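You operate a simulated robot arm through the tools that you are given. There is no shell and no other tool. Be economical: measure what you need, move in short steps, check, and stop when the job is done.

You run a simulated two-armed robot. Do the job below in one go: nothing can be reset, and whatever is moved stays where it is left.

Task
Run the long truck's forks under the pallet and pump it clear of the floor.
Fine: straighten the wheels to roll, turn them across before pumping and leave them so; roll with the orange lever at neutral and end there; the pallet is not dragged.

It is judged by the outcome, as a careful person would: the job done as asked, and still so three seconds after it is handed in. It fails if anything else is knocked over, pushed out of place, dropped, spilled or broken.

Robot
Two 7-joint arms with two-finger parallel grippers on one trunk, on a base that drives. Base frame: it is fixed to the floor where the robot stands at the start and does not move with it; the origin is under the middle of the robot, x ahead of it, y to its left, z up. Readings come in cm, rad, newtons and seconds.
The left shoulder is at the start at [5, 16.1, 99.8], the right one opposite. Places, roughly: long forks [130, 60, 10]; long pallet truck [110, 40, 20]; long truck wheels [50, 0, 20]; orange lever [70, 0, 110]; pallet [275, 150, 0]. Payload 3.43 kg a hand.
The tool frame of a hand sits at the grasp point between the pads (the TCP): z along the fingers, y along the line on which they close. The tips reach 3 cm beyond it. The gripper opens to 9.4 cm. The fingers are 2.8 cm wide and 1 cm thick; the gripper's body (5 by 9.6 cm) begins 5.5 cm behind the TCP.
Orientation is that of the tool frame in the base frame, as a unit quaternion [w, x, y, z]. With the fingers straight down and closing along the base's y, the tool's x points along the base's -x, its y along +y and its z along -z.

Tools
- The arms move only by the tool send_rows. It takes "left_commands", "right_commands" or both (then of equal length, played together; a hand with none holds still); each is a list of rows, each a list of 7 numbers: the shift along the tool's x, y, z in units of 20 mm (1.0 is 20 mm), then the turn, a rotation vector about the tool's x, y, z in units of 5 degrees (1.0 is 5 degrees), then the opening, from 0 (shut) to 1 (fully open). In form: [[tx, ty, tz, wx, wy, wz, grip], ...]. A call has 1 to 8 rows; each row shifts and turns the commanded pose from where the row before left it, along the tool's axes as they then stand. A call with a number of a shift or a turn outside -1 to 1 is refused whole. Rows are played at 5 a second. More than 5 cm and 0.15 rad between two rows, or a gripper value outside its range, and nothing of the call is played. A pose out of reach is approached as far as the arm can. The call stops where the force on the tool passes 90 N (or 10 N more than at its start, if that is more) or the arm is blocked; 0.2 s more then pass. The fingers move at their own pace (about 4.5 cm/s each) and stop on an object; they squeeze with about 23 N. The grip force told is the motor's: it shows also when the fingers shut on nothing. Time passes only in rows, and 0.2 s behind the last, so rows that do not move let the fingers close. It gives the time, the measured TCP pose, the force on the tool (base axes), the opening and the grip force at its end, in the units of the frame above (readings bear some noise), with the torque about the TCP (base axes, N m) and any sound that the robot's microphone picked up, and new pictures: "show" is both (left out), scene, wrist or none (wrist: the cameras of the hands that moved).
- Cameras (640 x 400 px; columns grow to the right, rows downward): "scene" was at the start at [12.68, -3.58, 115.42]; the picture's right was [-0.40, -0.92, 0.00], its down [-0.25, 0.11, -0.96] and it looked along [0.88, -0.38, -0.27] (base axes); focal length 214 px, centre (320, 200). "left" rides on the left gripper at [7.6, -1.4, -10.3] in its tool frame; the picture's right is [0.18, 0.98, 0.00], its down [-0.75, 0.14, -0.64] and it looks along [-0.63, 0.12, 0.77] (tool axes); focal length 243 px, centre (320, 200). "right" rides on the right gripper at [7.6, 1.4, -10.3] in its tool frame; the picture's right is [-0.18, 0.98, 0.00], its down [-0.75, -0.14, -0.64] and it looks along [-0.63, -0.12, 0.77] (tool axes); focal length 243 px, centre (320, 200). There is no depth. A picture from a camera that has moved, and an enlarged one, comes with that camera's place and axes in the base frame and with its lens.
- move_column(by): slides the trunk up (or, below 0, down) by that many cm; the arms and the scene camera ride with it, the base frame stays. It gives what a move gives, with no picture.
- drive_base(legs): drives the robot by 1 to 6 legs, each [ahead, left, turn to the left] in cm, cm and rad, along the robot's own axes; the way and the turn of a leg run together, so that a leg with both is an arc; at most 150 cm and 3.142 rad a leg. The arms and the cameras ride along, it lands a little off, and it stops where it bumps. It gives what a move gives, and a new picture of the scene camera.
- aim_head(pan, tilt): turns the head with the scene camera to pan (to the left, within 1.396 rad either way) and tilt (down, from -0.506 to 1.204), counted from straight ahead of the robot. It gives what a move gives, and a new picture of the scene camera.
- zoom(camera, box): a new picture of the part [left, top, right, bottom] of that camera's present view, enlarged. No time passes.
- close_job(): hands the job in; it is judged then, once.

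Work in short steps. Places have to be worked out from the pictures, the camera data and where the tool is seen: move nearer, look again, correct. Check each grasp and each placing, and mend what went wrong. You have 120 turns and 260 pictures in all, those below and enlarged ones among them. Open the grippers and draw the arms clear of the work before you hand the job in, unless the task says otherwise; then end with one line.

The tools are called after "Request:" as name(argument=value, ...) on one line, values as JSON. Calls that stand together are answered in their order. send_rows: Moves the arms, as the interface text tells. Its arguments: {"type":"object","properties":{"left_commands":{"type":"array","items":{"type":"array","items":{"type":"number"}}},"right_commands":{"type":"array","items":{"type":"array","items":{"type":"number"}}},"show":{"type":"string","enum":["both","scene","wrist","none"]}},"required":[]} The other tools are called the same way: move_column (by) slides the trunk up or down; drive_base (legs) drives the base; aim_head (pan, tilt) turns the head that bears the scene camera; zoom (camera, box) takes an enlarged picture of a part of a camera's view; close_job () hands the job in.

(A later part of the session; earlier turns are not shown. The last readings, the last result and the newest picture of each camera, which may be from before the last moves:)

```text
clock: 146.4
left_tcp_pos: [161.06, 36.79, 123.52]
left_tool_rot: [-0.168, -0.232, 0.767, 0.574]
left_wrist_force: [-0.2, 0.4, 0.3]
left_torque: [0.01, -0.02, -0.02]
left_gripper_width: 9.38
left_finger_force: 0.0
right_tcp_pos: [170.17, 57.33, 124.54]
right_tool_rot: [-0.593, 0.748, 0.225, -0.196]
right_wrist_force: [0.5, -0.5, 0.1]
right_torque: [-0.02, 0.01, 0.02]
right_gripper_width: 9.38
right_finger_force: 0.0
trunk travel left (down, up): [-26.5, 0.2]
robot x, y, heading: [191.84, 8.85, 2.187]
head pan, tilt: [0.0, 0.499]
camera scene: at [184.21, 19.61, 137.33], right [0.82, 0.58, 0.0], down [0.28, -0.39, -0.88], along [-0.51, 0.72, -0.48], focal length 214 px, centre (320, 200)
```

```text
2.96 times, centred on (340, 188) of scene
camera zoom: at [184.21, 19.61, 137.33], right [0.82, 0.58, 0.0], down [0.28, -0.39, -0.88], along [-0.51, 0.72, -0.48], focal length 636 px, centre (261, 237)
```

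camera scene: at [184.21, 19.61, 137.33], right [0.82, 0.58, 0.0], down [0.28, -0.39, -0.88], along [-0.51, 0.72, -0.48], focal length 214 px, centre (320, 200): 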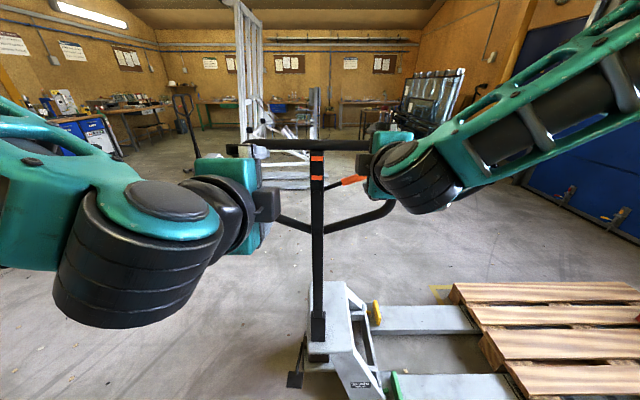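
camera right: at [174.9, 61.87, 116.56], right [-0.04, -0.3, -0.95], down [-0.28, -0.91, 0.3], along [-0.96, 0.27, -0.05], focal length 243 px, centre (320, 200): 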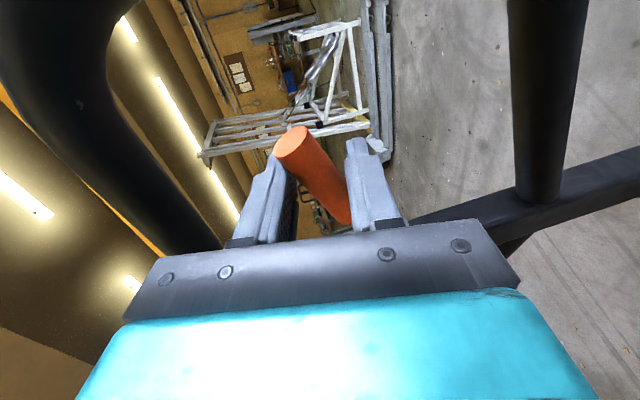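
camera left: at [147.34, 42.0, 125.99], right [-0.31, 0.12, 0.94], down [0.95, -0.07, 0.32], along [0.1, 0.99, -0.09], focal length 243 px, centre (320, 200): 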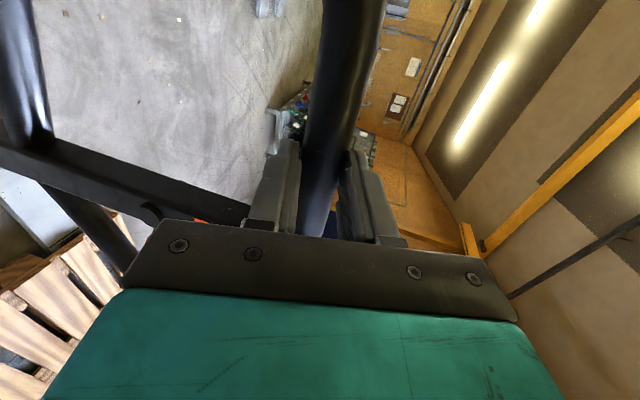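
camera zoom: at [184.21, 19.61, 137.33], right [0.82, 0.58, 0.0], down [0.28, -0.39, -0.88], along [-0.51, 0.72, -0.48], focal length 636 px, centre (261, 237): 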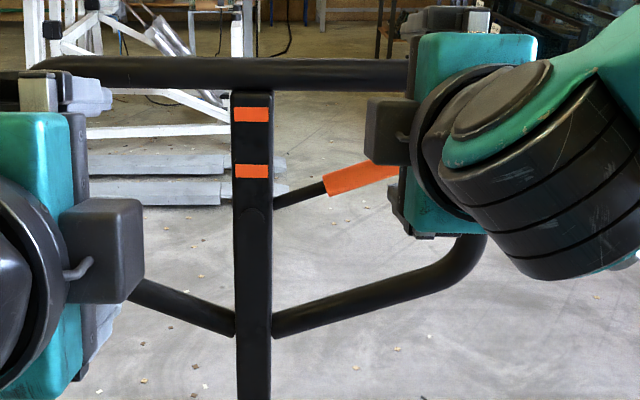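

Lever stays up. Equalise the hands at ~45 cm ahead, then drive onto the bar.

Request:
send_rows(right_commands=[[0, 0.18, -0.86, 0, 0, 0, 1], [0, 0.18, -0.86, 0, 0, 0, 1], [0, 0.18, -0.86, 0, 0, 0, 1], [0, 0.18, -0.86, 0, 0, 0, 1]], left_commands=[[0.1, 0.2, 0.56, 0, 0, 0, 1], [0.1, 0.2, 0.56, 0, 0, 0, 1], [0.1, 0.2, 0.56, 0, 0, 0, 1], [0.1, 0.2, 0.56, 0, 0, 0, 1]], show="none")

Request:
drive_base(legs=[[15, 0.5, 0]])

Request:
zoom(camera="left", box=[0, 0, 640, 400])

Request:
zoom(camera="right", box=[0, 0, 640, 400])

```text
clock: 147.4
left_tcp_pos: [157.79, 40.27, 123.87]
left_tool_rot: [-0.169, -0.231, 0.768, 0.573]
left_wrist_force: [0.4, -0.2, -0.4]
left_torque: [0.02, 0.01, -0.01]
left_gripper_width: 9.4
left_finger_force: 0.0
right_tcp_pos: [174.02, 51.62, 124.65]
right_tool_rot: [-0.594, 0.748, 0.224, -0.196]
right_wrist_force: [-0.8, -0.3, 0.2]
right_torque: [0.04, -0.02, -0.02]
right_gripper_width: 9.41
right_finger_force: 0.0
trunk travel left (down, up): [-26.5, 0.2]
robot x, y, heading: [191.49, 8.85, 2.181]
head pan, tilt: [0.0, 0.499]
```

```text
clock: 148.8
left_tcp_pos: [148.53, 52.28, 123.81]
left_tool_rot: [-0.168, -0.232, 0.768, 0.573]
left_wrist_force: [-0.1, -1.1, -0.1]
left_torque: [0.0, 0.01, 0.02]
left_gripper_width: 9.4
left_finger_force: 0.1
right_tcp_pos: [164.69, 63.6, 124.67]
right_tool_rot: [-0.592, 0.748, 0.226, -0.197]
right_wrist_force: [0.4, 0.3, -0.4]
right_torque: [-0.02, -0.04, -0.01]
right_gripper_width: 9.39
right_finger_force: 0.0
trunk travel left (down, up): [-26.5, 0.2]
robot x, y, heading: [182.47, 20.78, 2.189]
head pan, tilt: [0.0, 0.499]
camera scene: at [175.0, 31.72, 137.32], right [0.82, 0.58, 0.0], down [0.28, -0.39, -0.88], along [-0.51, 0.72, -0.48], focal length 214 px, centre (320, 200)
```

scene: 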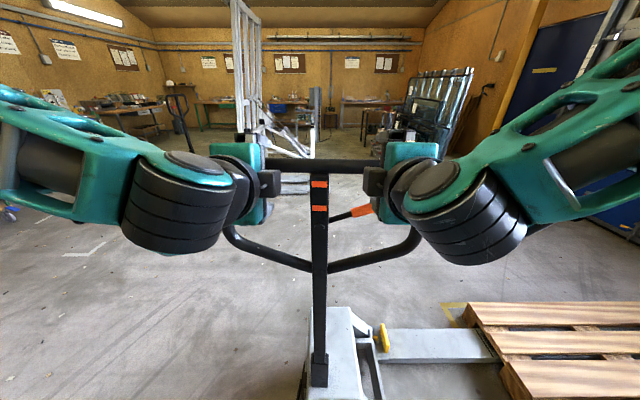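

```text
1.00 times, centred on (320, 200) of left (not enlarged: the box is as wide or as high as the picture)
camera zoom: at [147.74, 39.63, 125.35], right [-0.32, 0.13, 0.94], down [0.94, -0.07, 0.33], along [0.1, 0.99, -0.1], focal length 243 px, centre (320, 200)
```

zoom: 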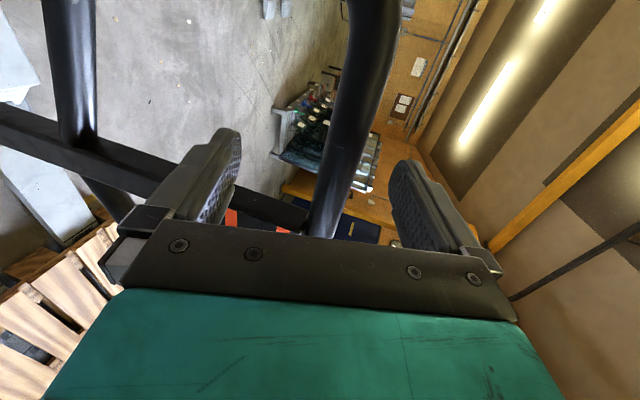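

```text
1.00 times, centred on (320, 200) of right (not enlarged: the box is as wide or as high as the picture)
camera zoom: at [177.02, 59.52, 125.28], right [-0.05, -0.3, -0.95], down [-0.27, -0.91, 0.3], along [-0.96, 0.27, -0.04], focal length 243 px, centre (320, 200)
```

zoom: 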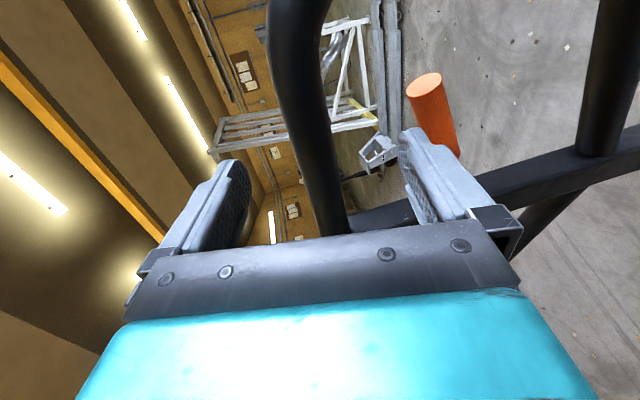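

Forward 2.5 cm more, trim heights, close, then a reference view and three strokes of 14 cm.

Request:
drive_base(legs=[[2.5, 0, 0]])

Request:
send_rows(right_commands=[[0, 0.15, 0, 0, 0, 0, 1], [0, 0, 0, 0, 0, 0, 0], [0, 0, 0, 0, 0, 0, 0], [0, 0, 0, 0, 0, 0, 0], [0, 0, 0, 0, 0, 0, 0], [0, 0.25, 0, 0, 0, 0, 0]], left_commands=[[0, 0.3, 0, 0, 0, 0, 1], [0, 0, 0, 0, 0, 0, 0], [0, 0, 0, 0, 0, 0, 0], [0, 0, 0, 0, 0, 0, 0], [0, 0, 0, 0, 0, 0, 0], [0, -0.25, 0, 0, 0, 0, 0]], show="none")

Request:
aim_head(pan=-0.45, tilt=0.75)

Request:
zoom(camera="scene", box=[180, 220, 400, 360])

Request:
drive_base(legs=[[-14, 0, 0], [14, 0, 0], [-14, 0, 0], [14, 0, 0], [-14, 0, 0], [14, 0, 0]])

Request:
zoom(camera="scene", box=[180, 220, 400, 360])

```text
clock: 149.6
left_tcp_pos: [147.09, 54.23, 123.84]
left_tool_rot: [-0.169, -0.233, 0.767, 0.573]
left_wrist_force: [1.0, 1.0, 0.2]
left_torque: [0.01, -0.03, -0.01]
left_gripper_width: 9.39
left_finger_force: 0.1
right_tcp_pos: [163.26, 65.71, 124.6]
right_tool_rot: [-0.592, 0.748, 0.226, -0.197]
right_wrist_force: [0.3, 0.2, -0.2]
right_torque: [-0.01, -0.01, 0.02]
right_gripper_width: 9.39
right_finger_force: 0.0
trunk travel left (down, up): [-26.5, 0.2]
robot x, y, heading: [181.27, 23.11, 2.186]
head pan, tilt: [0.0, 0.499]
camera scene: at [173.58, 33.73, 137.32], right [0.82, 0.58, 0.0], down [0.28, -0.39, -0.88], along [-0.51, 0.72, -0.48], focal length 214 px, centre (320, 200)
```

scene: 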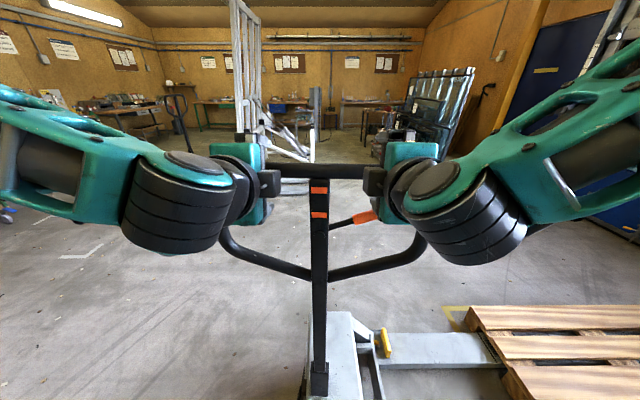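

```text
clock: 151.0
left_tcp_pos: [147.31, 54.17, 124.51]
left_tool_rot: [-0.171, -0.232, 0.762, 0.58]
left_wrist_force: [-5.9, 7.0, 24.9]
left_torque: [0.18, 1.03, 0.1]
left_gripper_width: 2.71
left_finger_force: 35.5
right_tcp_pos: [163.5, 65.45, 124.35]
right_tool_rot: [-0.598, 0.744, 0.224, -0.198]
right_wrist_force: [4.2, -3.0, 17.1]
right_torque: [0.77, -0.45, 0.27]
right_gripper_width: 2.69
right_finger_force: 35.6
trunk travel left (down, up): [-26.5, 0.2]
robot x, y, heading: [180.97, 22.57, 2.184]
head pan, tilt: [0.0, 0.499]
```

```text
clock: 151.9
left_tcp_pos: [147.35, 54.02, 124.61]
left_tool_rot: [-0.171, -0.232, 0.762, 0.581]
left_wrist_force: [-6.4, 4.1, 32.4]
left_torque: [0.28, 1.18, 0.51]
left_gripper_width: 2.68
left_finger_force: 45.1
right_tcp_pos: [163.67, 65.26, 124.25]
right_tool_rot: [-0.598, 0.744, 0.224, -0.199]
right_wrist_force: [5.2, -0.2, 31.5]
right_torque: [0.67, -0.29, 0.6]
right_gripper_width: 2.67
right_finger_force: 45.4
trunk travel left (down, up): [-26.5, 0.2]
robot x, y, heading: [181.28, 22.66, 2.186]
head pan, tilt: [-0.45, 0.75]
camera scene: at [177.79, 34.03, 135.21], right [0.99, 0.17, 0.0], down [0.11, -0.67, -0.73], along [-0.12, 0.72, -0.68], focal length 214 px, centre (320, 200)
```

scene: 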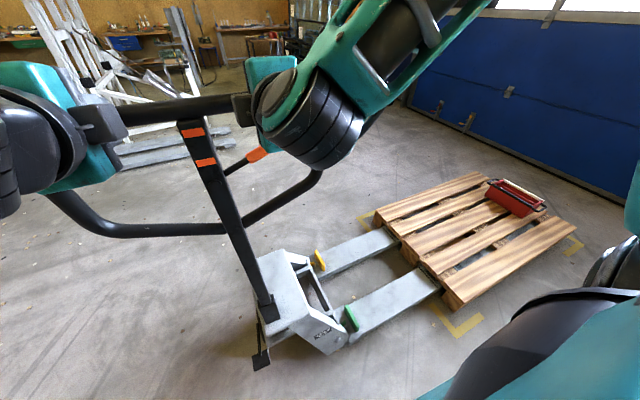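

```text
2.86 times, centred on (290, 290) of scene
camera zoom: at [177.79, 34.03, 135.21], right [0.99, 0.17, 0.0], down [0.11, -0.67, -0.73], along [-0.12, 0.72, -0.68], focal length 613 px, centre (406, -57)
```

zoom: 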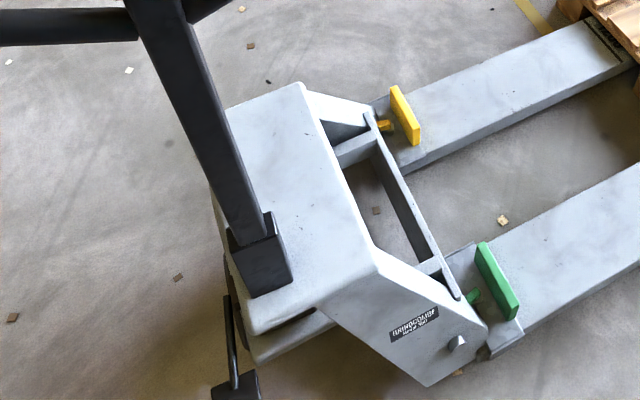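

```text
clock: 157.8
left_tcp_pos: [147.82, 54.04, 124.61]
left_tool_rot: [-0.168, -0.229, 0.763, 0.58]
left_wrist_force: [-5.6, 10.7, 29.6]
left_torque: [0.45, 0.0, 0.04]
left_gripper_width: 2.66
left_finger_force: 45.0
right_tcp_pos: [164.14, 65.1, 124.3]
right_tool_rot: [-0.599, 0.744, 0.222, -0.197]
right_wrist_force: [9.1, -3.0, 33.3]
right_torque: [1.07, -0.63, 0.48]
right_gripper_width: 2.67
right_finger_force: 44.8
trunk travel left (down, up): [-26.5, 0.2]
robot x, y, heading: [181.23, 22.27, 2.18]
head pan, tilt: [-0.45, 0.75]
camera scene: at [178.11, 33.84, 135.22], right [0.99, 0.16, 0.0], down [0.11, -0.67, -0.73], along [-0.12, 0.72, -0.68], focal length 214 px, centre (320, 200)
```

scene: 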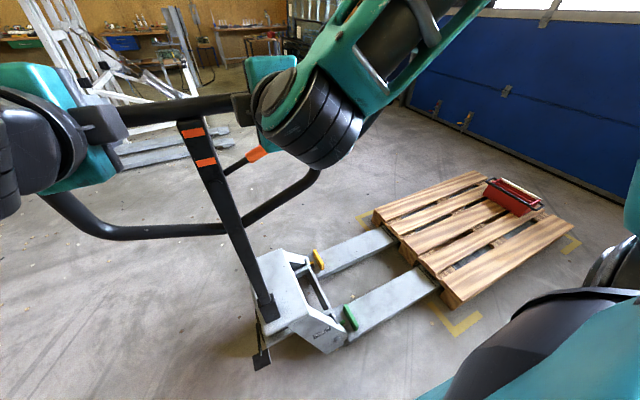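

```text
2.86 times, centred on (290, 290) of scene
camera zoom: at [178.11, 33.84, 135.22], right [0.99, 0.16, 0.0], down [0.11, -0.67, -0.73], along [-0.12, 0.72, -0.68], focal length 613 px, centre (406, -57)
```

zoom: 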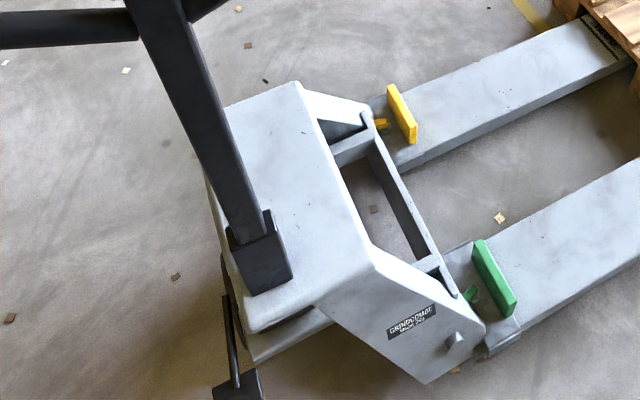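

Still no rise with short strokes with the lever up. I'll try one deep stroke (to ~35°) in this lever position, following the arc with the column, and compare.

Request:
drive_base(legs=[[-16, 0, 0]])

Request:
move_column(by=-2.2)

Request:
drive_base(legs=[[-8, 0, 0]])

Request:
move_column(by=-3)

Request:
drive_base(legs=[[-8, 0, 0]])

Request:
move_column(by=-3.5)

Request:
drive_base(legs=[[-8, 0, 0]])

Request:
move_column(by=-3.5)

Request:
drive_base(legs=[[-6, 0, 0]])

Request:
zoom(camera="scene", box=[180, 140, 400, 280])

```text
clock: 159.3
left_tcp_pos: [156.32, 41.53, 123.24]
left_tool_rot: [-0.165, -0.232, 0.772, 0.568]
left_wrist_force: [1.5, 2.7, -38.5]
left_torque: [0.01, -0.76, -0.33]
left_gripper_width: 2.68
left_finger_force: 45.1
right_tcp_pos: [172.79, 52.53, 123.12]
right_tool_rot: [-0.587, 0.753, 0.226, -0.193]
right_wrist_force: [-19.8, 9.4, -46.2]
right_torque: [0.13, -1.34, 0.3]
right_gripper_width: 2.66
right_finger_force: 44.8
trunk travel left (down, up): [-26.5, 0.2]
robot x, y, heading: [190.84, 9.12, 2.177]
head pan, tilt: [-0.45, 0.75]
camera scene: at [186.5, 21.49, 134.96], right [0.99, 0.16, 0.01], down [0.11, -0.68, -0.73], along [-0.11, 0.72, -0.69], focal length 214 px, centre (320, 200)
```

scene: 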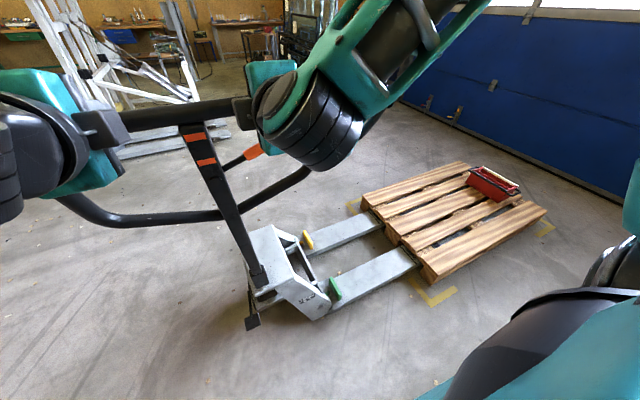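

```text
clock: 159.9
left_tcp_pos: [157.2, 40.21, 122.79]
left_tool_rot: [-0.17, -0.231, 0.76, 0.583]
left_wrist_force: [-2.0, -8.1, 39.8]
left_torque: [0.8, 0.76, 1.16]
left_gripper_width: 2.68
left_finger_force: 44.9
right_tcp_pos: [173.52, 51.49, 122.73]
right_tool_rot: [-0.602, 0.741, 0.221, -0.198]
right_wrist_force: [5.3, -3.1, 43.6]
right_torque: [1.66, -0.37, -0.1]
right_gripper_width: 2.69
right_finger_force: 45.0
trunk travel left (down, up): [-24.3, 2.4]
robot x, y, heading: [190.85, 9.11, 2.172]
head pan, tilt: [-0.45, 0.75]
```

```text
clock: 161.0
left_tcp_pos: [161.54, 34.45, 121.2]
left_tool_rot: [-0.167, -0.231, 0.772, 0.568]
left_wrist_force: [0.4, 3.3, -5.4]
left_torque: [0.39, -1.11, -0.06]
left_gripper_width: 2.69
left_finger_force: 45.2
right_tcp_pos: [177.75, 45.46, 121.11]
right_tool_rot: [-0.587, 0.752, 0.228, -0.193]
right_wrist_force: [-4.6, 2.4, -4.5]
right_torque: [0.56, -1.21, 0.34]
right_gripper_width: 2.67
right_finger_force: 45.0
trunk travel left (down, up): [-24.3, 2.4]
robot x, y, heading: [195.29, 2.41, 2.179]
head pan, tilt: [-0.45, 0.75]
camera scene: at [191.58, 14.4, 132.87], right [0.99, 0.16, 0.0], down [0.11, -0.67, -0.73], along [-0.12, 0.72, -0.68], focal length 214 px, centre (320, 200)
```

scene: 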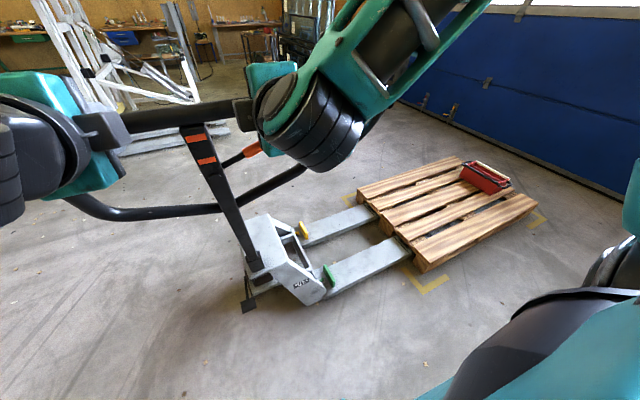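

```text
clock: 161.8
left_tcp_pos: [162.21, 33.39, 120.67]
left_tool_rot: [-0.172, -0.228, 0.754, 0.591]
left_wrist_force: [-2.8, -20.9, 63.7]
left_torque: [1.42, 0.85, 0.78]
left_gripper_width: 2.65
left_finger_force: 45.0
right_tcp_pos: [178.49, 44.41, 120.36]
right_tool_rot: [-0.612, 0.734, 0.218, -0.2]
right_wrist_force: [22.0, -10.6, 69.1]
right_torque: [2.17, 0.06, -0.22]
right_gripper_width: 2.7
right_finger_force: 44.9
trunk travel left (down, up): [-21.3, 5.4]
robot x, y, heading: [195.38, 2.57, 2.181]
head pan, tilt: [-0.45, 0.75]
```

```text
clock: 162.8
left_tcp_pos: [166.13, 27.81, 118.2]
left_tool_rot: [-0.165, -0.228, 0.773, 0.568]
left_wrist_force: [7.6, -3.0, 5.9]
left_torque: [0.75, -1.03, -0.1]
left_gripper_width: 2.67
left_finger_force: 44.9
right_tcp_pos: [182.36, 38.82, 118.07]
right_tool_rot: [-0.588, 0.752, 0.228, -0.192]
right_wrist_force: [-7.2, 0.9, 4.6]
right_torque: [0.9, -1.18, 0.18]
right_gripper_width: 2.68
right_finger_force: 45.3
trunk travel left (down, up): [-21.3, 5.4]
robot x, y, heading: [199.78, -3.81, 2.176]
head pan, tilt: [-0.45, 0.75]
camera scene: at [196.24, 7.69, 129.9], right [0.99, 0.16, 0.0], down [0.11, -0.67, -0.73], along [-0.12, 0.72, -0.68], focal length 214 px, centre (320, 200)
```

scene: 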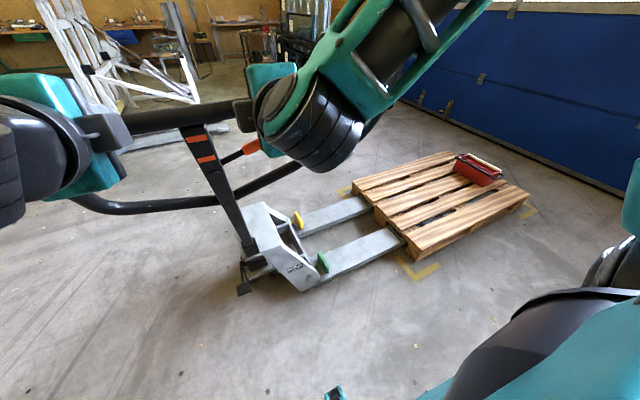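

```text
clock: 163.6
left_tcp_pos: [167.28, 26.84, 116.8]
left_tool_rot: [-0.165, -0.222, 0.758, 0.59]
left_wrist_force: [7.8, -20.9, 59.7]
left_torque: [1.16, -0.24, 0.2]
left_gripper_width: 2.68
left_finger_force: 44.6
right_tcp_pos: [183.05, 37.75, 116.7]
right_tool_rot: [-0.61, 0.734, 0.222, -0.2]
right_wrist_force: [21.9, -21.3, 68.8]
right_torque: [1.56, -0.45, -0.22]
right_gripper_width: 2.68
right_finger_force: 44.2
trunk travel left (down, up): [-17.8, 8.9]
robot x, y, heading: [199.79, -3.7, 2.173]
head pan, tilt: [-0.45, 0.75]
```

```text
clock: 164.7
left_tcp_pos: [170.58, 21.99, 113.95]
left_tool_rot: [-0.16, -0.226, 0.779, 0.562]
left_wrist_force: [17.5, 20.1, -20.1]
left_torque: [0.54, -1.21, 0.08]
left_gripper_width: 2.68
left_finger_force: 45.0
right_tcp_pos: [186.33, 32.8, 113.89]
right_tool_rot: [-0.581, 0.755, 0.234, -0.192]
right_wrist_force: [-32.3, -0.3, -18.7]
right_torque: [0.46, -0.88, 0.4]
right_gripper_width: 2.67
right_finger_force: 45.1
trunk travel left (down, up): [-17.8, 8.9]
robot x, y, heading: [203.84, -10.19, 2.178]
head pan, tilt: [-0.45, 0.75]
camera scene: at [200.28, 1.9, 126.28], right [0.99, 0.16, 0.0], down [0.11, -0.68, -0.73], along [-0.11, 0.72, -0.69], focal length 214 px, centre (320, 200)
```

scene: 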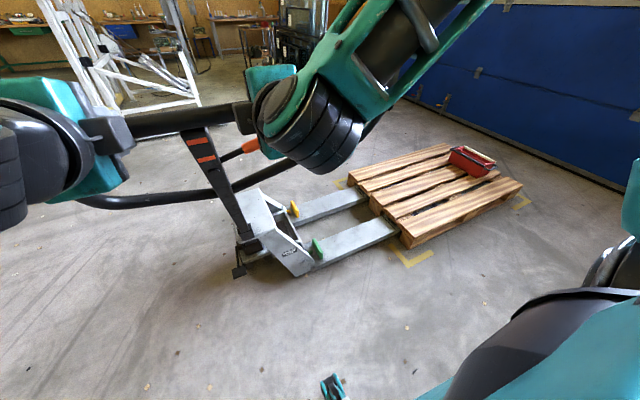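

```text
clock: 165.4
left_tcp_pos: [171.56, 20.37, 112.84]
left_tool_rot: [-0.166, -0.225, 0.763, 0.583]
left_wrist_force: [4.0, -33.0, 56.4]
left_torque: [0.9, -0.15, 1.03]
left_gripper_width: 2.68
left_finger_force: 45.3
right_tcp_pos: [187.49, 31.1, 112.72]
right_tool_rot: [-0.602, 0.74, 0.226, -0.199]
right_wrist_force: [30.8, -20.4, 62.9]
right_torque: [1.28, -0.28, 0.12]
right_gripper_width: 2.69
right_finger_force: 45.1
trunk travel left (down, up): [-14.3, 12.4]
robot x, y, heading: [204.09, -10.03, 2.178]
head pan, tilt: [-0.45, 0.75]
```

```text
clock: 166.4
left_tcp_pos: [174.1, 16.85, 110.39]
left_tool_rot: [-0.159, -0.224, 0.782, 0.56]
left_wrist_force: [7.5, 1.2, -6.7]
left_torque: [0.45, -1.25, -0.2]
left_gripper_width: 2.71
left_finger_force: 45.0
right_tcp_pos: [189.92, 27.88, 110.39]
right_tool_rot: [-0.579, 0.757, 0.235, -0.191]
right_wrist_force: [-16.4, 9.0, -11.4]
right_torque: [0.48, -1.05, -0.36]
right_gripper_width: 2.63
right_finger_force: 45.1
trunk travel left (down, up): [-14.3, 12.4]
robot x, y, heading: [207.67, -14.91, 2.178]
head pan, tilt: [-0.45, 0.75]
camera scene: at [203.79, -3.1, 122.83], right [0.99, 0.16, 0.0], down [0.11, -0.68, -0.73], along [-0.11, 0.72, -0.68], focal length 214 px, centre (320, 200)
```

scene: 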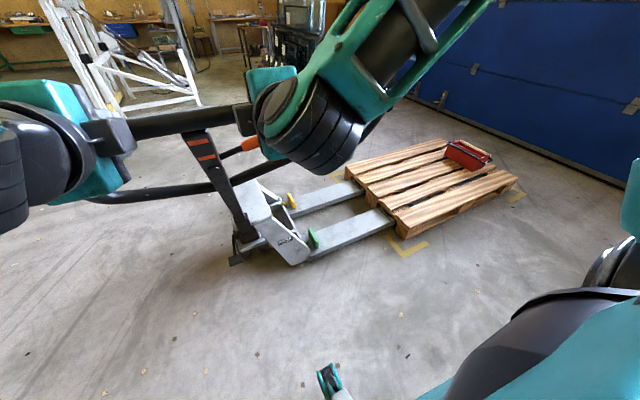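

```text
2.86 times, centred on (290, 210) of scene
camera zoom: at [203.79, -3.1, 122.83], right [0.99, 0.16, 0.0], down [0.11, -0.68, -0.73], along [-0.11, 0.72, -0.68], focal length 613 px, centre (406, 171)
```

zoom: 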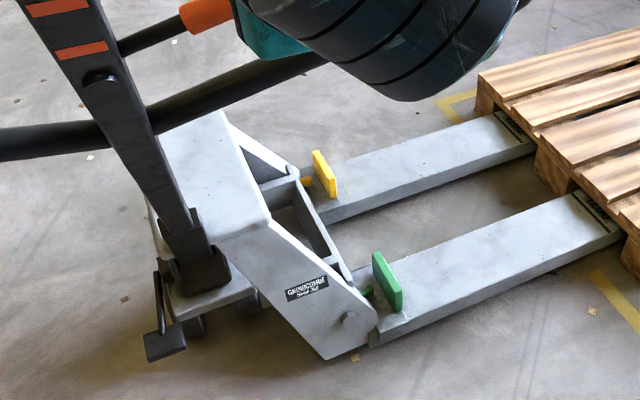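

A deep stroke with the lever up also did nothing, so "up" is likely the lowering side and the earlier lever-down strokes were perhaps too shallow. I return the tiller along the arc first.

Request:
move_column(by=1.5)

Request:
drive_base(legs=[[7, 0, 0]])

Request:
move_column(by=3.6)

Request:
drive_base(legs=[[8, 0, 0]])

Request:
move_column(by=3.4)

Request:
drive_base(legs=[[8, 0, 0]])

Request:
move_column(by=2.5)

Request:
drive_base(legs=[[10, 0, 0]])

Request:
move_column(by=1.2)

Request:
send_rows(right_commands=[[0, 0, 0, 0, 0, 0, 1], [0, 0, 0, 0, 0, 0, 1], [0, 0, 0, 0, 0, 0, 1], [0, 0, 0, 0, 0, 0, 1], [0, 0, 0, 0, 0, 0, 1]], left_commands=[[0, 0, 0, 0, 0, 0, 1], [0, 0, 0, 0, 0, 0, 1], [0, 0, 0, 0, 0, 0, 1], [0, 0, 0, 0, 0, 0, 1], [0, 0, 0, 0, 0, 0, 1]], show="none")

```text
clock: 167.0
left_tcp_pos: [173.57, 17.52, 111.07]
left_tool_rot: [-0.157, -0.227, 0.786, 0.552]
left_wrist_force: [-7.7, 22.5, -35.9]
left_torque: [0.55, -1.22, 0.19]
left_gripper_width: 2.7
left_finger_force: 44.9
right_tcp_pos: [189.57, 28.37, 111.07]
right_tool_rot: [-0.572, 0.762, 0.238, -0.188]
right_wrist_force: [-20.1, 16.7, -37.7]
right_torque: [0.29, -0.8, 0.26]
right_gripper_width: 2.67
right_finger_force: 45.2
trunk travel left (down, up): [-15.8, 10.9]
robot x, y, heading: [207.4, -14.67, 2.175]
head pan, tilt: [-0.45, 0.75]
```

```text
clock: 168.1
left_tcp_pos: [171.17, 21.47, 113.57]
left_tool_rot: [-0.16, -0.221, 0.771, 0.576]
left_wrist_force: [5.2, -25.7, 46.7]
left_torque: [1.09, -0.68, 0.83]
left_gripper_width: 2.68
left_finger_force: 44.8
right_tcp_pos: [186.66, 32.35, 113.6]
right_tool_rot: [-0.595, 0.745, 0.229, -0.195]
right_wrist_force: [21.5, -15.5, 49.4]
right_torque: [0.93, -0.27, 0.28]
right_gripper_width: 2.66
right_finger_force: 44.8
trunk travel left (down, up): [-15.8, 10.9]
robot x, y, heading: [203.67, -8.95, 2.174]
head pan, tilt: [-0.45, 0.75]
camera scene: at [200.79, 1.17, 124.68], right [0.99, 0.16, -0.01], down [0.1, -0.66, -0.74], along [-0.12, 0.73, -0.67], focal length 214 px, centre (320, 200)
```

scene: 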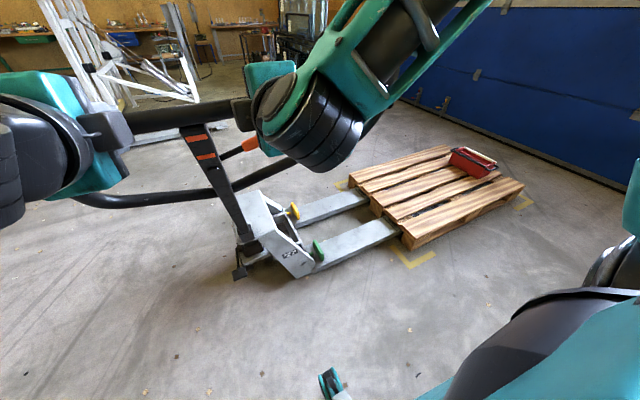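

```text
clock: 168.8
left_tcp_pos: [169.75, 23.44, 115.16]
left_tool_rot: [-0.158, -0.225, 0.783, 0.558]
left_wrist_force: [-7.0, 23.0, -41.5]
left_torque: [0.49, -1.24, 0.18]
left_gripper_width: 2.74
left_finger_force: 45.1
right_tcp_pos: [185.56, 34.38, 115.05]
right_tool_rot: [-0.579, 0.757, 0.234, -0.189]
right_wrist_force: [-18.3, 16.6, -44.1]
right_torque: [0.39, -1.24, 0.24]
right_gripper_width: 2.69
right_finger_force: 45.2
trunk travel left (down, up): [-19.4, 7.3]
robot x, y, heading: [203.44, -8.94, 2.178]
head pan, tilt: [-0.45, 0.75]
```

```text
clock: 169.9
left_tcp_pos: [166.25, 28.21, 117.72]
left_tool_rot: [-0.163, -0.223, 0.763, 0.584]
left_wrist_force: [-7.2, -20.3, 44.8]
left_torque: [1.16, -0.52, 0.92]
left_gripper_width: 2.69
left_finger_force: 45.0
right_tcp_pos: [181.98, 39.16, 117.66]
right_tool_rot: [-0.603, 0.74, 0.224, -0.197]
right_wrist_force: [24.6, -8.1, 46.9]
right_torque: [1.19, -0.29, 0.23]
right_gripper_width: 2.68
right_finger_force: 45.1
trunk travel left (down, up): [-19.4, 7.3]
robot x, y, heading: [199.22, -2.69, 2.178]
head pan, tilt: [-0.45, 0.75]
camera scene: at [196.13, 7.87, 128.26], right [0.99, 0.16, 0.0], down [0.1, -0.67, -0.74], along [-0.12, 0.73, -0.67], focal length 214 px, centre (320, 200)
```

scene: 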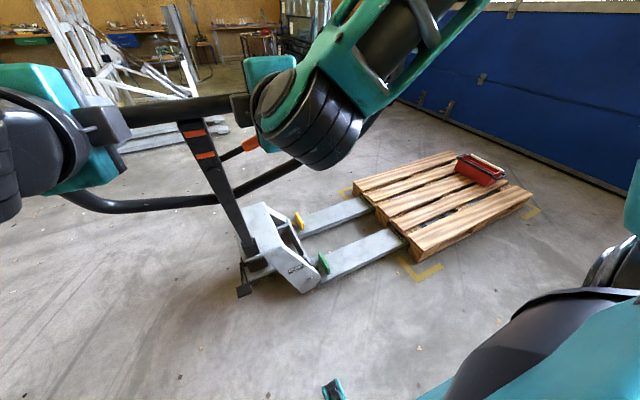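

```text
clock: 170.7
left_tcp_pos: [165.02, 29.98, 119.02]
left_tool_rot: [-0.16, -0.227, 0.778, 0.564]
left_wrist_force: [-5.9, 21.3, -49.6]
left_torque: [0.35, -1.44, 0.02]
left_gripper_width: 2.72
left_finger_force: 45.1
right_tcp_pos: [180.97, 40.96, 118.81]
right_tool_rot: [-0.584, 0.755, 0.231, -0.19]
right_wrist_force: [-18.1, 12.9, -52.8]
right_torque: [0.33, -1.25, 0.25]
right_gripper_width: 2.68
right_finger_force: 44.4
trunk travel left (down, up): [-22.8, 3.9]
robot x, y, heading: [198.71, -2.71, 2.183]
head pan, tilt: [-0.45, 0.75]
```

```text
clock: 171.8
left_tcp_pos: [161.28, 35.4, 121.26]
left_tool_rot: [-0.164, -0.225, 0.762, 0.585]
left_wrist_force: [-15.9, -9.2, 18.6]
left_torque: [0.76, -0.4, 0.41]
left_gripper_width: 2.67
left_finger_force: 44.9
right_tcp_pos: [177.14, 46.5, 120.97]
right_tool_rot: [-0.604, 0.739, 0.222, -0.197]
right_wrist_force: [18.0, 2.8, 18.5]
right_torque: [1.04, -0.76, 0.36]
right_gripper_width: 2.66
right_finger_force: 44.9
trunk travel left (down, up): [-22.8, 3.9]
robot x, y, heading: [194.28, 3.8, 2.179]
head pan, tilt: [-0.45, 0.75]
camera scene: at [191.07, 15.14, 131.56], right [0.99, 0.16, 0.0], down [0.11, -0.67, -0.73], along [-0.12, 0.72, -0.68], focal length 214 px, centre (320, 200)
```

scene: 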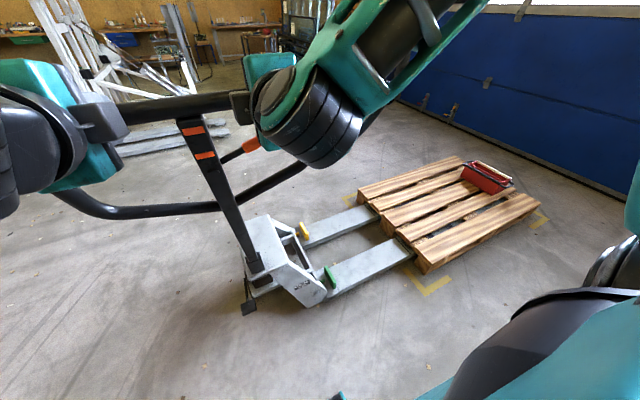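

```text
clock: 172.5
left_tcp_pos: [160.46, 36.61, 121.62]
left_tool_rot: [-0.161, -0.229, 0.776, 0.566]
left_wrist_force: [0.0, 15.3, -52.6]
left_torque: [0.14, -1.5, -0.67]
left_gripper_width: 2.63
left_finger_force: 44.8
right_tcp_pos: [176.23, 47.62, 121.6]
right_tool_rot: [-0.586, 0.753, 0.228, -0.191]
right_wrist_force: [-19.4, 11.4, -56.8]
right_torque: [-0.04, -1.44, 0.15]
right_gripper_width: 2.7
right_finger_force: 45.0
trunk travel left (down, up): [-25.3, 1.4]
robot x, y, heading: [194.45, 3.91, 2.179]
head pan, tilt: [-0.45, 0.75]
```

```text
clock: 173.6
left_tcp_pos: [155.29, 43.96, 123.62]
left_tool_rot: [-0.166, -0.228, 0.761, 0.584]
left_wrist_force: [-8.9, 8.5, -5.5]
left_torque: [-0.01, -0.52, 0.45]
left_gripper_width: 2.67
left_finger_force: 45.3
right_tcp_pos: [171.26, 54.93, 123.34]
right_tool_rot: [-0.603, 0.741, 0.221, -0.196]
right_wrist_force: [8.1, -3.5, 0.7]
right_torque: [0.46, -1.07, 0.5]
right_gripper_width: 2.66
right_finger_force: 44.9
trunk travel left (down, up): [-25.3, 1.4]
robot x, y, heading: [188.97, 11.98, 2.182]
head pan, tilt: [-0.45, 0.75]
camera scene: at [185.22, 23.7, 133.96], right [0.99, 0.16, 0.0], down [0.11, -0.67, -0.73], along [-0.11, 0.72, -0.68], focal length 214 px, centre (320, 200)
```

scene: 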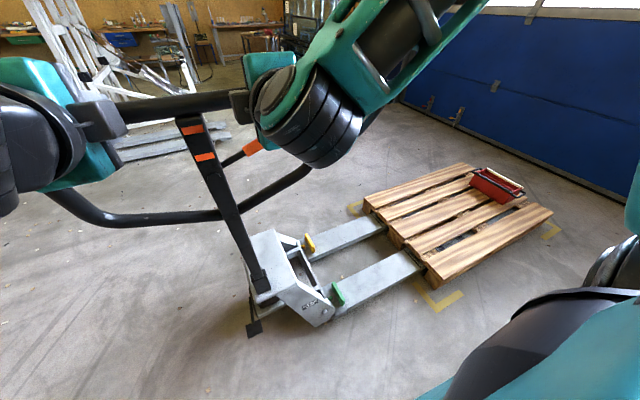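

```text
clock: 174.2
left_tcp_pos: [154.98, 44.49, 123.7]
left_tool_rot: [-0.164, -0.228, 0.769, 0.574]
left_wrist_force: [2.1, 9.4, -37.5]
left_torque: [0.07, -1.4, -0.75]
left_gripper_width: 2.69
left_finger_force: 45.2
right_tcp_pos: [171.05, 55.37, 123.56]
right_tool_rot: [-0.595, 0.747, 0.227, -0.193]
right_wrist_force: [-8.7, 4.4, -38.1]
right_torque: [0.02, -1.47, -0.08]
right_gripper_width: 2.69
right_finger_force: 45.7
trunk travel left (down, up): [-26.5, 0.2]
robot x, y, heading: [188.73, 12.0, 2.177]
head pan, tilt: [-0.45, 0.75]
```

```text
clock: 175.4
left_tcp_pos: [155.36, 43.84, 124.92]
left_tool_rot: [-0.166, -0.228, 0.762, 0.583]
left_wrist_force: [-0.5, -0.4, 0.1]
left_torque: [0.02, 0.02, 0.0]
left_gripper_width: 9.41
left_finger_force: 0.1
right_tcp_pos: [171.27, 54.79, 124.58]
right_tool_rot: [-0.604, 0.74, 0.223, -0.197]
right_wrist_force: [0.3, 0.1, 0.9]
right_torque: [0.02, -0.03, -0.01]
right_gripper_width: 9.4
right_finger_force: 0.0
trunk travel left (down, up): [-26.5, 0.2]
robot x, y, heading: [188.87, 11.93, 2.174]
head pan, tilt: [-0.45, 0.75]
```

Tiller upright again. I lower the right hand to the raised knob's height (part open), then drive forward 13 cm so it lands on the knob (left hand will straddle the bar).

Request:
send_rows(right_commands=[[-0.05, 0.82, 0.17, 0, 0, 0, 0.6], [-0.05, 0.82, 0.17, 0, 0, 0, 0.6], [-0.05, 0.82, 0.17, 0, 0, 0, 0.6], [-0.05, 0.82, 0.17, 0, 0, 0, 0.6], [-0.05, 0.82, 0.17, 0, 0, 0, 0.6]], show="none")

Request:
drive_base(legs=[[8, 0, 0]])

Request:
zoom(camera="right", box=[0, 0, 640, 400])

```text
clock: 176.6
left_tcp_pos: [155.45, 43.84, 124.71]
left_tool_rot: [-0.167, -0.227, 0.762, 0.584]
left_wrist_force: [-0.1, 0.0, -0.1]
left_torque: [-0.01, 0.0, -0.01]
left_gripper_width: 9.37
left_finger_force: 0.0
right_tcp_pos: [170.64, 54.61, 116.26]
right_tool_rot: [-0.604, 0.74, 0.221, -0.197]
right_wrist_force: [1.0, -0.1, 0.1]
right_torque: [0.01, 0.01, -0.02]
right_gripper_width: 5.62
right_finger_force: 0.0
trunk travel left (down, up): [-26.5, 0.2]
robot x, y, heading: [188.98, 11.84, 2.175]
head pan, tilt: [-0.45, 0.75]
```

```text
clock: 177.7
left_tcp_pos: [150.63, 50.44, 124.62]
left_tool_rot: [-0.166, -0.227, 0.761, 0.584]
left_wrist_force: [-0.5, -0.2, 0.0]
left_torque: [-0.02, 0.0, -0.03]
left_gripper_width: 9.4
left_finger_force: 0.1
right_tcp_pos: [166.03, 61.23, 116.35]
right_tool_rot: [-0.603, 0.74, 0.222, -0.197]
right_wrist_force: [0.4, 0.6, -0.4]
right_torque: [0.03, 0.0, 0.0]
right_gripper_width: 5.62
right_finger_force: 0.0
trunk travel left (down, up): [-26.5, 0.2]
robot x, y, heading: [184.41, 18.57, 2.181]
head pan, tilt: [-0.45, 0.75]
camera scene: at [180.66, 30.22, 135.12], right [0.99, 0.16, 0.0], down [0.11, -0.67, -0.73], along [-0.11, 0.72, -0.68], focal length 214 px, centre (320, 200)
```

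scene: 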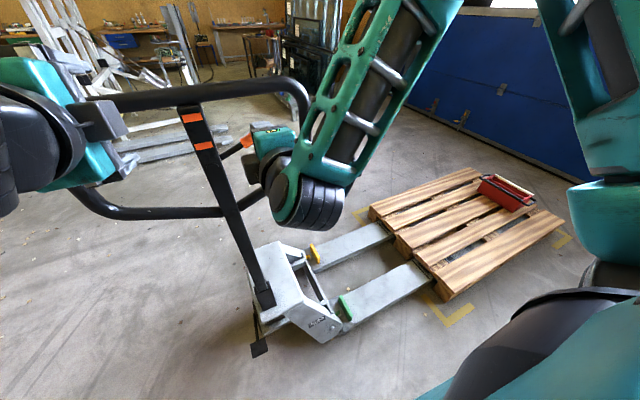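

```text
1.00 times, centred on (320, 200) of right (not enlarged: the box is as wide or as high as the picture)
camera zoom: at [178.31, 56.89, 116.68], right [-0.06, -0.27, -0.96], down [-0.27, -0.92, 0.28], along [-0.96, 0.28, -0.02], focal length 243 px, centre (320, 200)
```

zoom: 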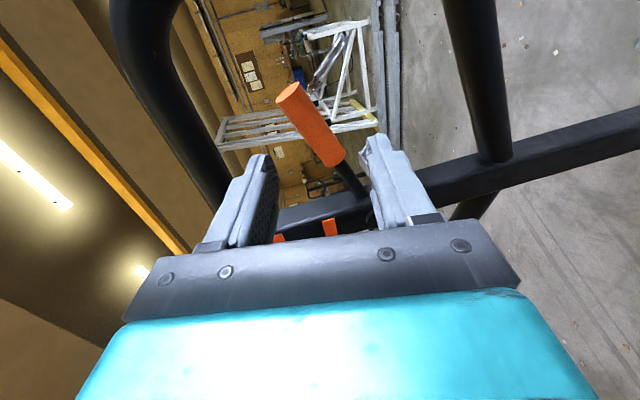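

Knob sits between the fingers. Forward 5 cm, close, and bring the lever down to its lower stop.

Request:
drive_base(legs=[[4.8, 0, 0]])

Request:
send_rows(right_commands=[[0, 0, 0, 0, 0, 0, 0], [0, 0, 0, 0, 0, 0, 0], [0, 0, 0, 0, 0, 0, 0], [0, 0, 0, 0, 0, 0, 0]], show="none")

Request:
send_rows(right_commands=[[0.05, 0.5, 0.1, 0, 0, 0, 0], [0.05, 0.5, 0.1, 0, 0, 0, 0], [0, 0.5, 0.1, 0, 0, 0, 0], [0, 0.5, 0.1, 0, 0, 0, 0], [0, 0.5, 0.1, 0, 0, 0, 0], [-0.05, 0.5, 0.1, 0, 0, 0, 0], [-0.05, 0.5, 0.1, 0, 0, 0, 0], [-0.05, 0.4, 0.1, 0, 0, 0, 0]], show="wrist")

```text
clock: 178.6
left_tcp_pos: [147.98, 54.49, 124.77]
left_tool_rot: [-0.165, -0.227, 0.762, 0.584]
left_wrist_force: [-0.8, 0.7, -0.8]
left_torque: [-0.01, -0.06, -0.01]
left_gripper_width: 9.42
left_finger_force: 0.0
right_tcp_pos: [163.33, 65.1, 116.2]
right_tool_rot: [-0.604, 0.739, 0.222, -0.197]
right_wrist_force: [-0.2, -0.5, -0.5]
right_torque: [-0.01, 0.0, 0.03]
right_gripper_width: 5.67
right_finger_force: 0.0
trunk travel left (down, up): [-26.5, 0.2]
robot x, y, heading: [181.37, 22.28, 2.177]
head pan, tilt: [-0.45, 0.75]
camera scene: at [177.91, 34.18, 135.12], right [0.99, 0.16, 0.0], down [0.11, -0.67, -0.73], along [-0.11, 0.72, -0.68], focal length 214 px, centre (320, 200)
```

scene: 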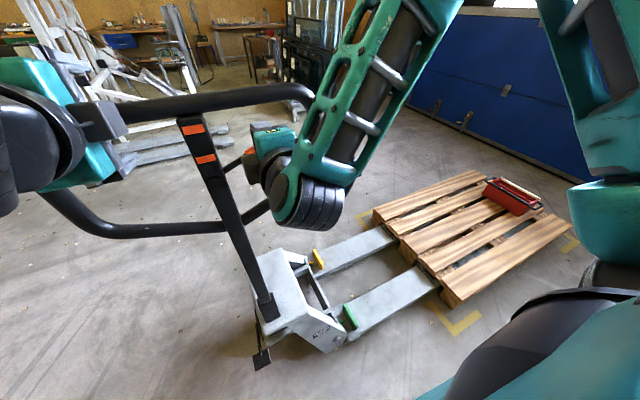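

```text
clock: 179.6
left_tcp_pos: [147.95, 54.3, 124.71]
left_tool_rot: [-0.167, -0.227, 0.761, 0.584]
left_wrist_force: [0.0, 0.9, -0.3]
left_torque: [0.0, 0.02, -0.03]
left_gripper_width: 9.41
left_finger_force: 0.0
right_tcp_pos: [163.54, 65.01, 115.88]
right_tool_rot: [-0.601, 0.742, 0.225, -0.194]
right_wrist_force: [6.0, -7.6, -25.3]
right_torque: [0.4, -1.72, -0.05]
right_gripper_width: 3.31
right_finger_force: 45.0
trunk travel left (down, up): [-26.5, 0.2]
robot x, y, heading: [181.28, 22.41, 2.178]
head pan, tilt: [-0.45, 0.75]
```

```text
clock: 181.4
left_tcp_pos: [148.1, 54.06, 124.83]
left_tool_rot: [-0.167, -0.227, 0.76, 0.585]
left_wrist_force: [0.3, -0.2, 0.4]
left_torque: [-0.04, 0.0, -0.03]
left_gripper_width: 9.39
left_finger_force: 0.1
right_tcp_pos: [163.02, 64.9, 108.53]
right_tool_rot: [-0.607, 0.736, 0.22, -0.201]
right_wrist_force: [4.8, -0.2, 21.3]
right_torque: [-0.42, 2.42, 0.71]
right_gripper_width: 2.96
right_finger_force: 44.9
trunk travel left (down, up): [-26.5, 0.2]
robot x, y, heading: [181.45, 22.75, 2.179]
head pan, tilt: [-0.45, 0.75]
camera right: at [175.36, 60.57, 108.9], right [-0.07, -0.27, -0.96], down [-0.27, -0.92, 0.28], along [-0.96, 0.28, 0.0], focal length 243 px, centre (320, 200)
```

right: 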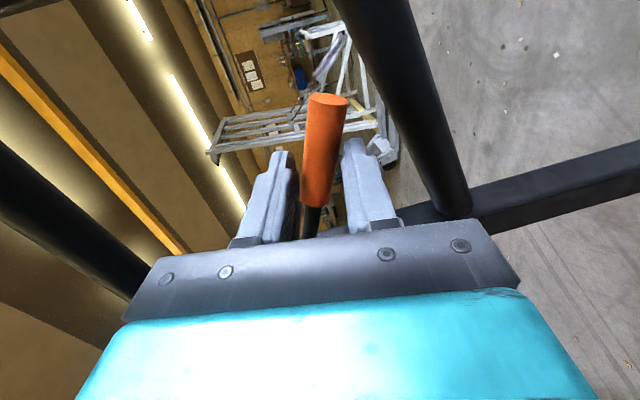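

Lever is down again. Release it, back off, raise the right hand to the bar, re-approach and grip with both hands.

Request:
send_rows(right_commands=[[0, 0, 0, 0, 0, 0, 0.5], [0, 0, 0, 0, 0, 0, 0.5], [0, 0, 0, 0, 0, 0, 0.5]], show="none")

Request:
drive_base(legs=[[-9, 0, 0]])

Request:
send_rows(right_commands=[[0.05, -1, -0.2, 0, 0, 0, 0.5], [0.05, -1, -0.2, 0, 0, 0, 0.5], [0.05, -1, -0.2, 0, 0, 0, 0.5], [0.05, -1, -0.2, 0, 0, 0, 1], [0.05, -1, -0.2, 0, 0, 0, 1], [0.05, -1, -0.2, 0, 0, 0, 1], [0.05, -1, -0.2, 0, 0, 0, 1], [0.05, -0.9, -0.2, 0, 0, 0, 1]], show="none")

Request:
drive_base(legs=[[8.5, 0, 0]])

Request:
zoom(camera="left", box=[0, 0, 640, 400])

Request:
zoom(camera="right", box=[0, 0, 640, 400])

```text
clock: 182.2
left_tcp_pos: [148.09, 54.29, 124.81]
left_tool_rot: [-0.166, -0.228, 0.761, 0.584]
left_wrist_force: [-0.7, -0.5, -0.5]
left_torque: [0.03, 0.01, -0.01]
left_gripper_width: 9.4
left_finger_force: 0.1
right_tcp_pos: [163.1, 65.06, 108.21]
right_tool_rot: [-0.604, 0.739, 0.222, -0.197]
right_wrist_force: [0.0, -0.1, -1.0]
right_torque: [-0.02, 0.04, 0.03]
right_gripper_width: 4.71
right_finger_force: 0.1
trunk travel left (down, up): [-26.5, 0.2]
robot x, y, heading: [181.46, 22.64, 2.18]
head pan, tilt: [-0.45, 0.75]
```

```text
clock: 183.3
left_tcp_pos: [153.22, 47.07, 124.76]
left_tool_rot: [-0.167, -0.227, 0.761, 0.585]
left_wrist_force: [-0.3, -0.4, 0.1]
left_torque: [-0.01, -0.01, -0.01]
left_gripper_width: 9.39
left_finger_force: 0.0
right_tcp_pos: [168.35, 57.6, 108.36]
right_tool_rot: [-0.606, 0.738, 0.222, -0.197]
right_wrist_force: [0.2, 0.1, 0.0]
right_torque: [0.04, -0.02, 0.04]
right_gripper_width: 4.7
right_finger_force: 0.1
trunk travel left (down, up): [-26.5, 0.2]
robot x, y, heading: [186.84, 15.26, 2.178]
head pan, tilt: [-0.45, 0.75]
camera scene: at [183.13, 26.67, 135.14], right [0.99, 0.16, 0.0], down [0.11, -0.67, -0.73], along [-0.11, 0.72, -0.68], focal length 214 px, centre (320, 200)
```

scene: 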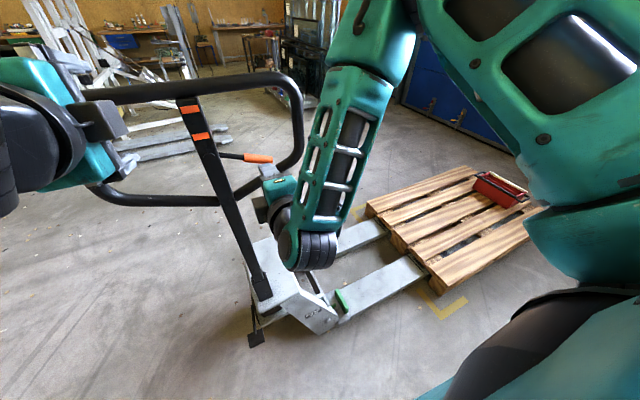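

```text
clock: 185.1
left_tcp_pos: [153.18, 47.05, 124.63]
left_tool_rot: [-0.165, -0.227, 0.761, 0.584]
left_wrist_force: [-0.2, -0.2, -0.3]
left_torque: [0.0, -0.05, -0.03]
left_gripper_width: 9.39
left_finger_force: 0.0
right_tcp_pos: [169.45, 58.17, 124.43]
right_tool_rot: [-0.604, 0.739, 0.223, -0.196]
right_wrist_force: [-0.4, -0.2, -0.1]
right_torque: [0.0, 0.0, 0.02]
right_gripper_width: 9.39
right_finger_force: 0.0
trunk travel left (down, up): [-26.5, 0.2]
robot x, y, heading: [186.37, 14.93, 2.179]
head pan, tilt: [-0.45, 0.75]
```

```text
clock: 186.2
left_tcp_pos: [148.19, 54.17, 124.82]
left_tool_rot: [-0.166, -0.227, 0.761, 0.584]
left_wrist_force: [-1.0, -0.6, 0.8]
left_torque: [-0.01, 0.01, 0.0]
left_gripper_width: 9.41
left_finger_force: 0.0
right_tcp_pos: [164.53, 65.23, 124.25]
right_tool_rot: [-0.604, 0.74, 0.222, -0.197]
right_wrist_force: [-0.4, -0.3, 0.0]
right_torque: [-0.01, 0.01, -0.01]
right_gripper_width: 9.39
right_finger_force: 0.0
trunk travel left (down, up): [-26.5, 0.2]
robot x, y, heading: [181.67, 21.89, 2.18]
head pan, tilt: [-0.45, 0.75]
camera scene: at [178.19, 33.75, 135.12], right [0.99, 0.16, 0.0], down [0.11, -0.67, -0.73], along [-0.11, 0.72, -0.68], focal length 214 px, centre (320, 200)
```

scene: 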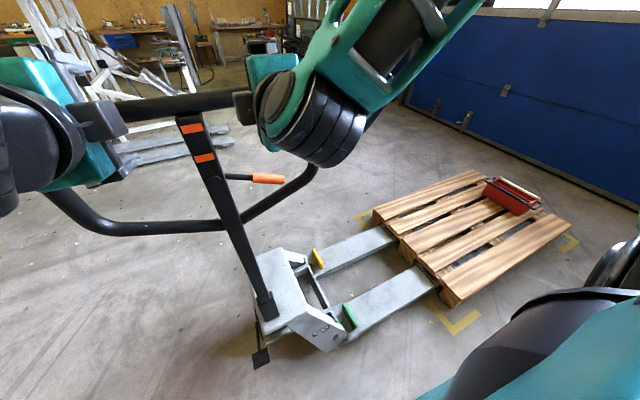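

```text
1.00 times, centred on (320, 200) of left (not enlarged: the box is as wide or as high as the picture)
camera zoom: at [147.26, 41.29, 125.95], right [-0.3, 0.11, 0.95], down [0.95, -0.09, 0.31], along [0.12, 0.99, -0.08], focal length 243 px, centre (320, 200)
```

zoom: 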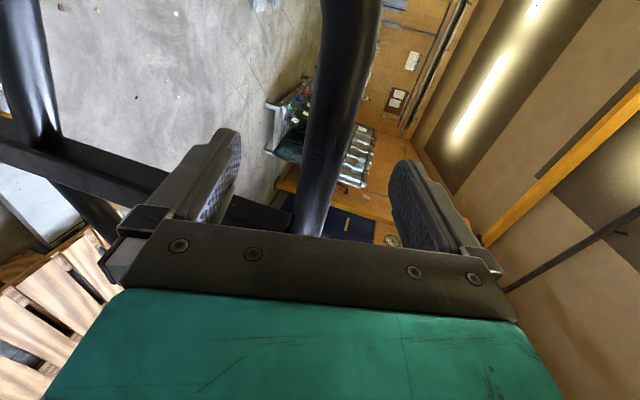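

```text
1.00 times, centred on (320, 200) of right (not enlarged: the box is as wide or as high as the picture)
camera zoom: at [176.72, 60.88, 124.8], right [-0.06, -0.27, -0.96], down [-0.27, -0.92, 0.28], along [-0.96, 0.28, -0.02], focal length 243 px, centre (320, 200)
```

zoom: 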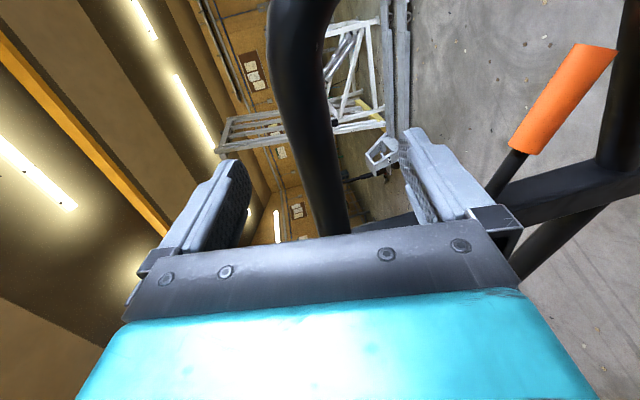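

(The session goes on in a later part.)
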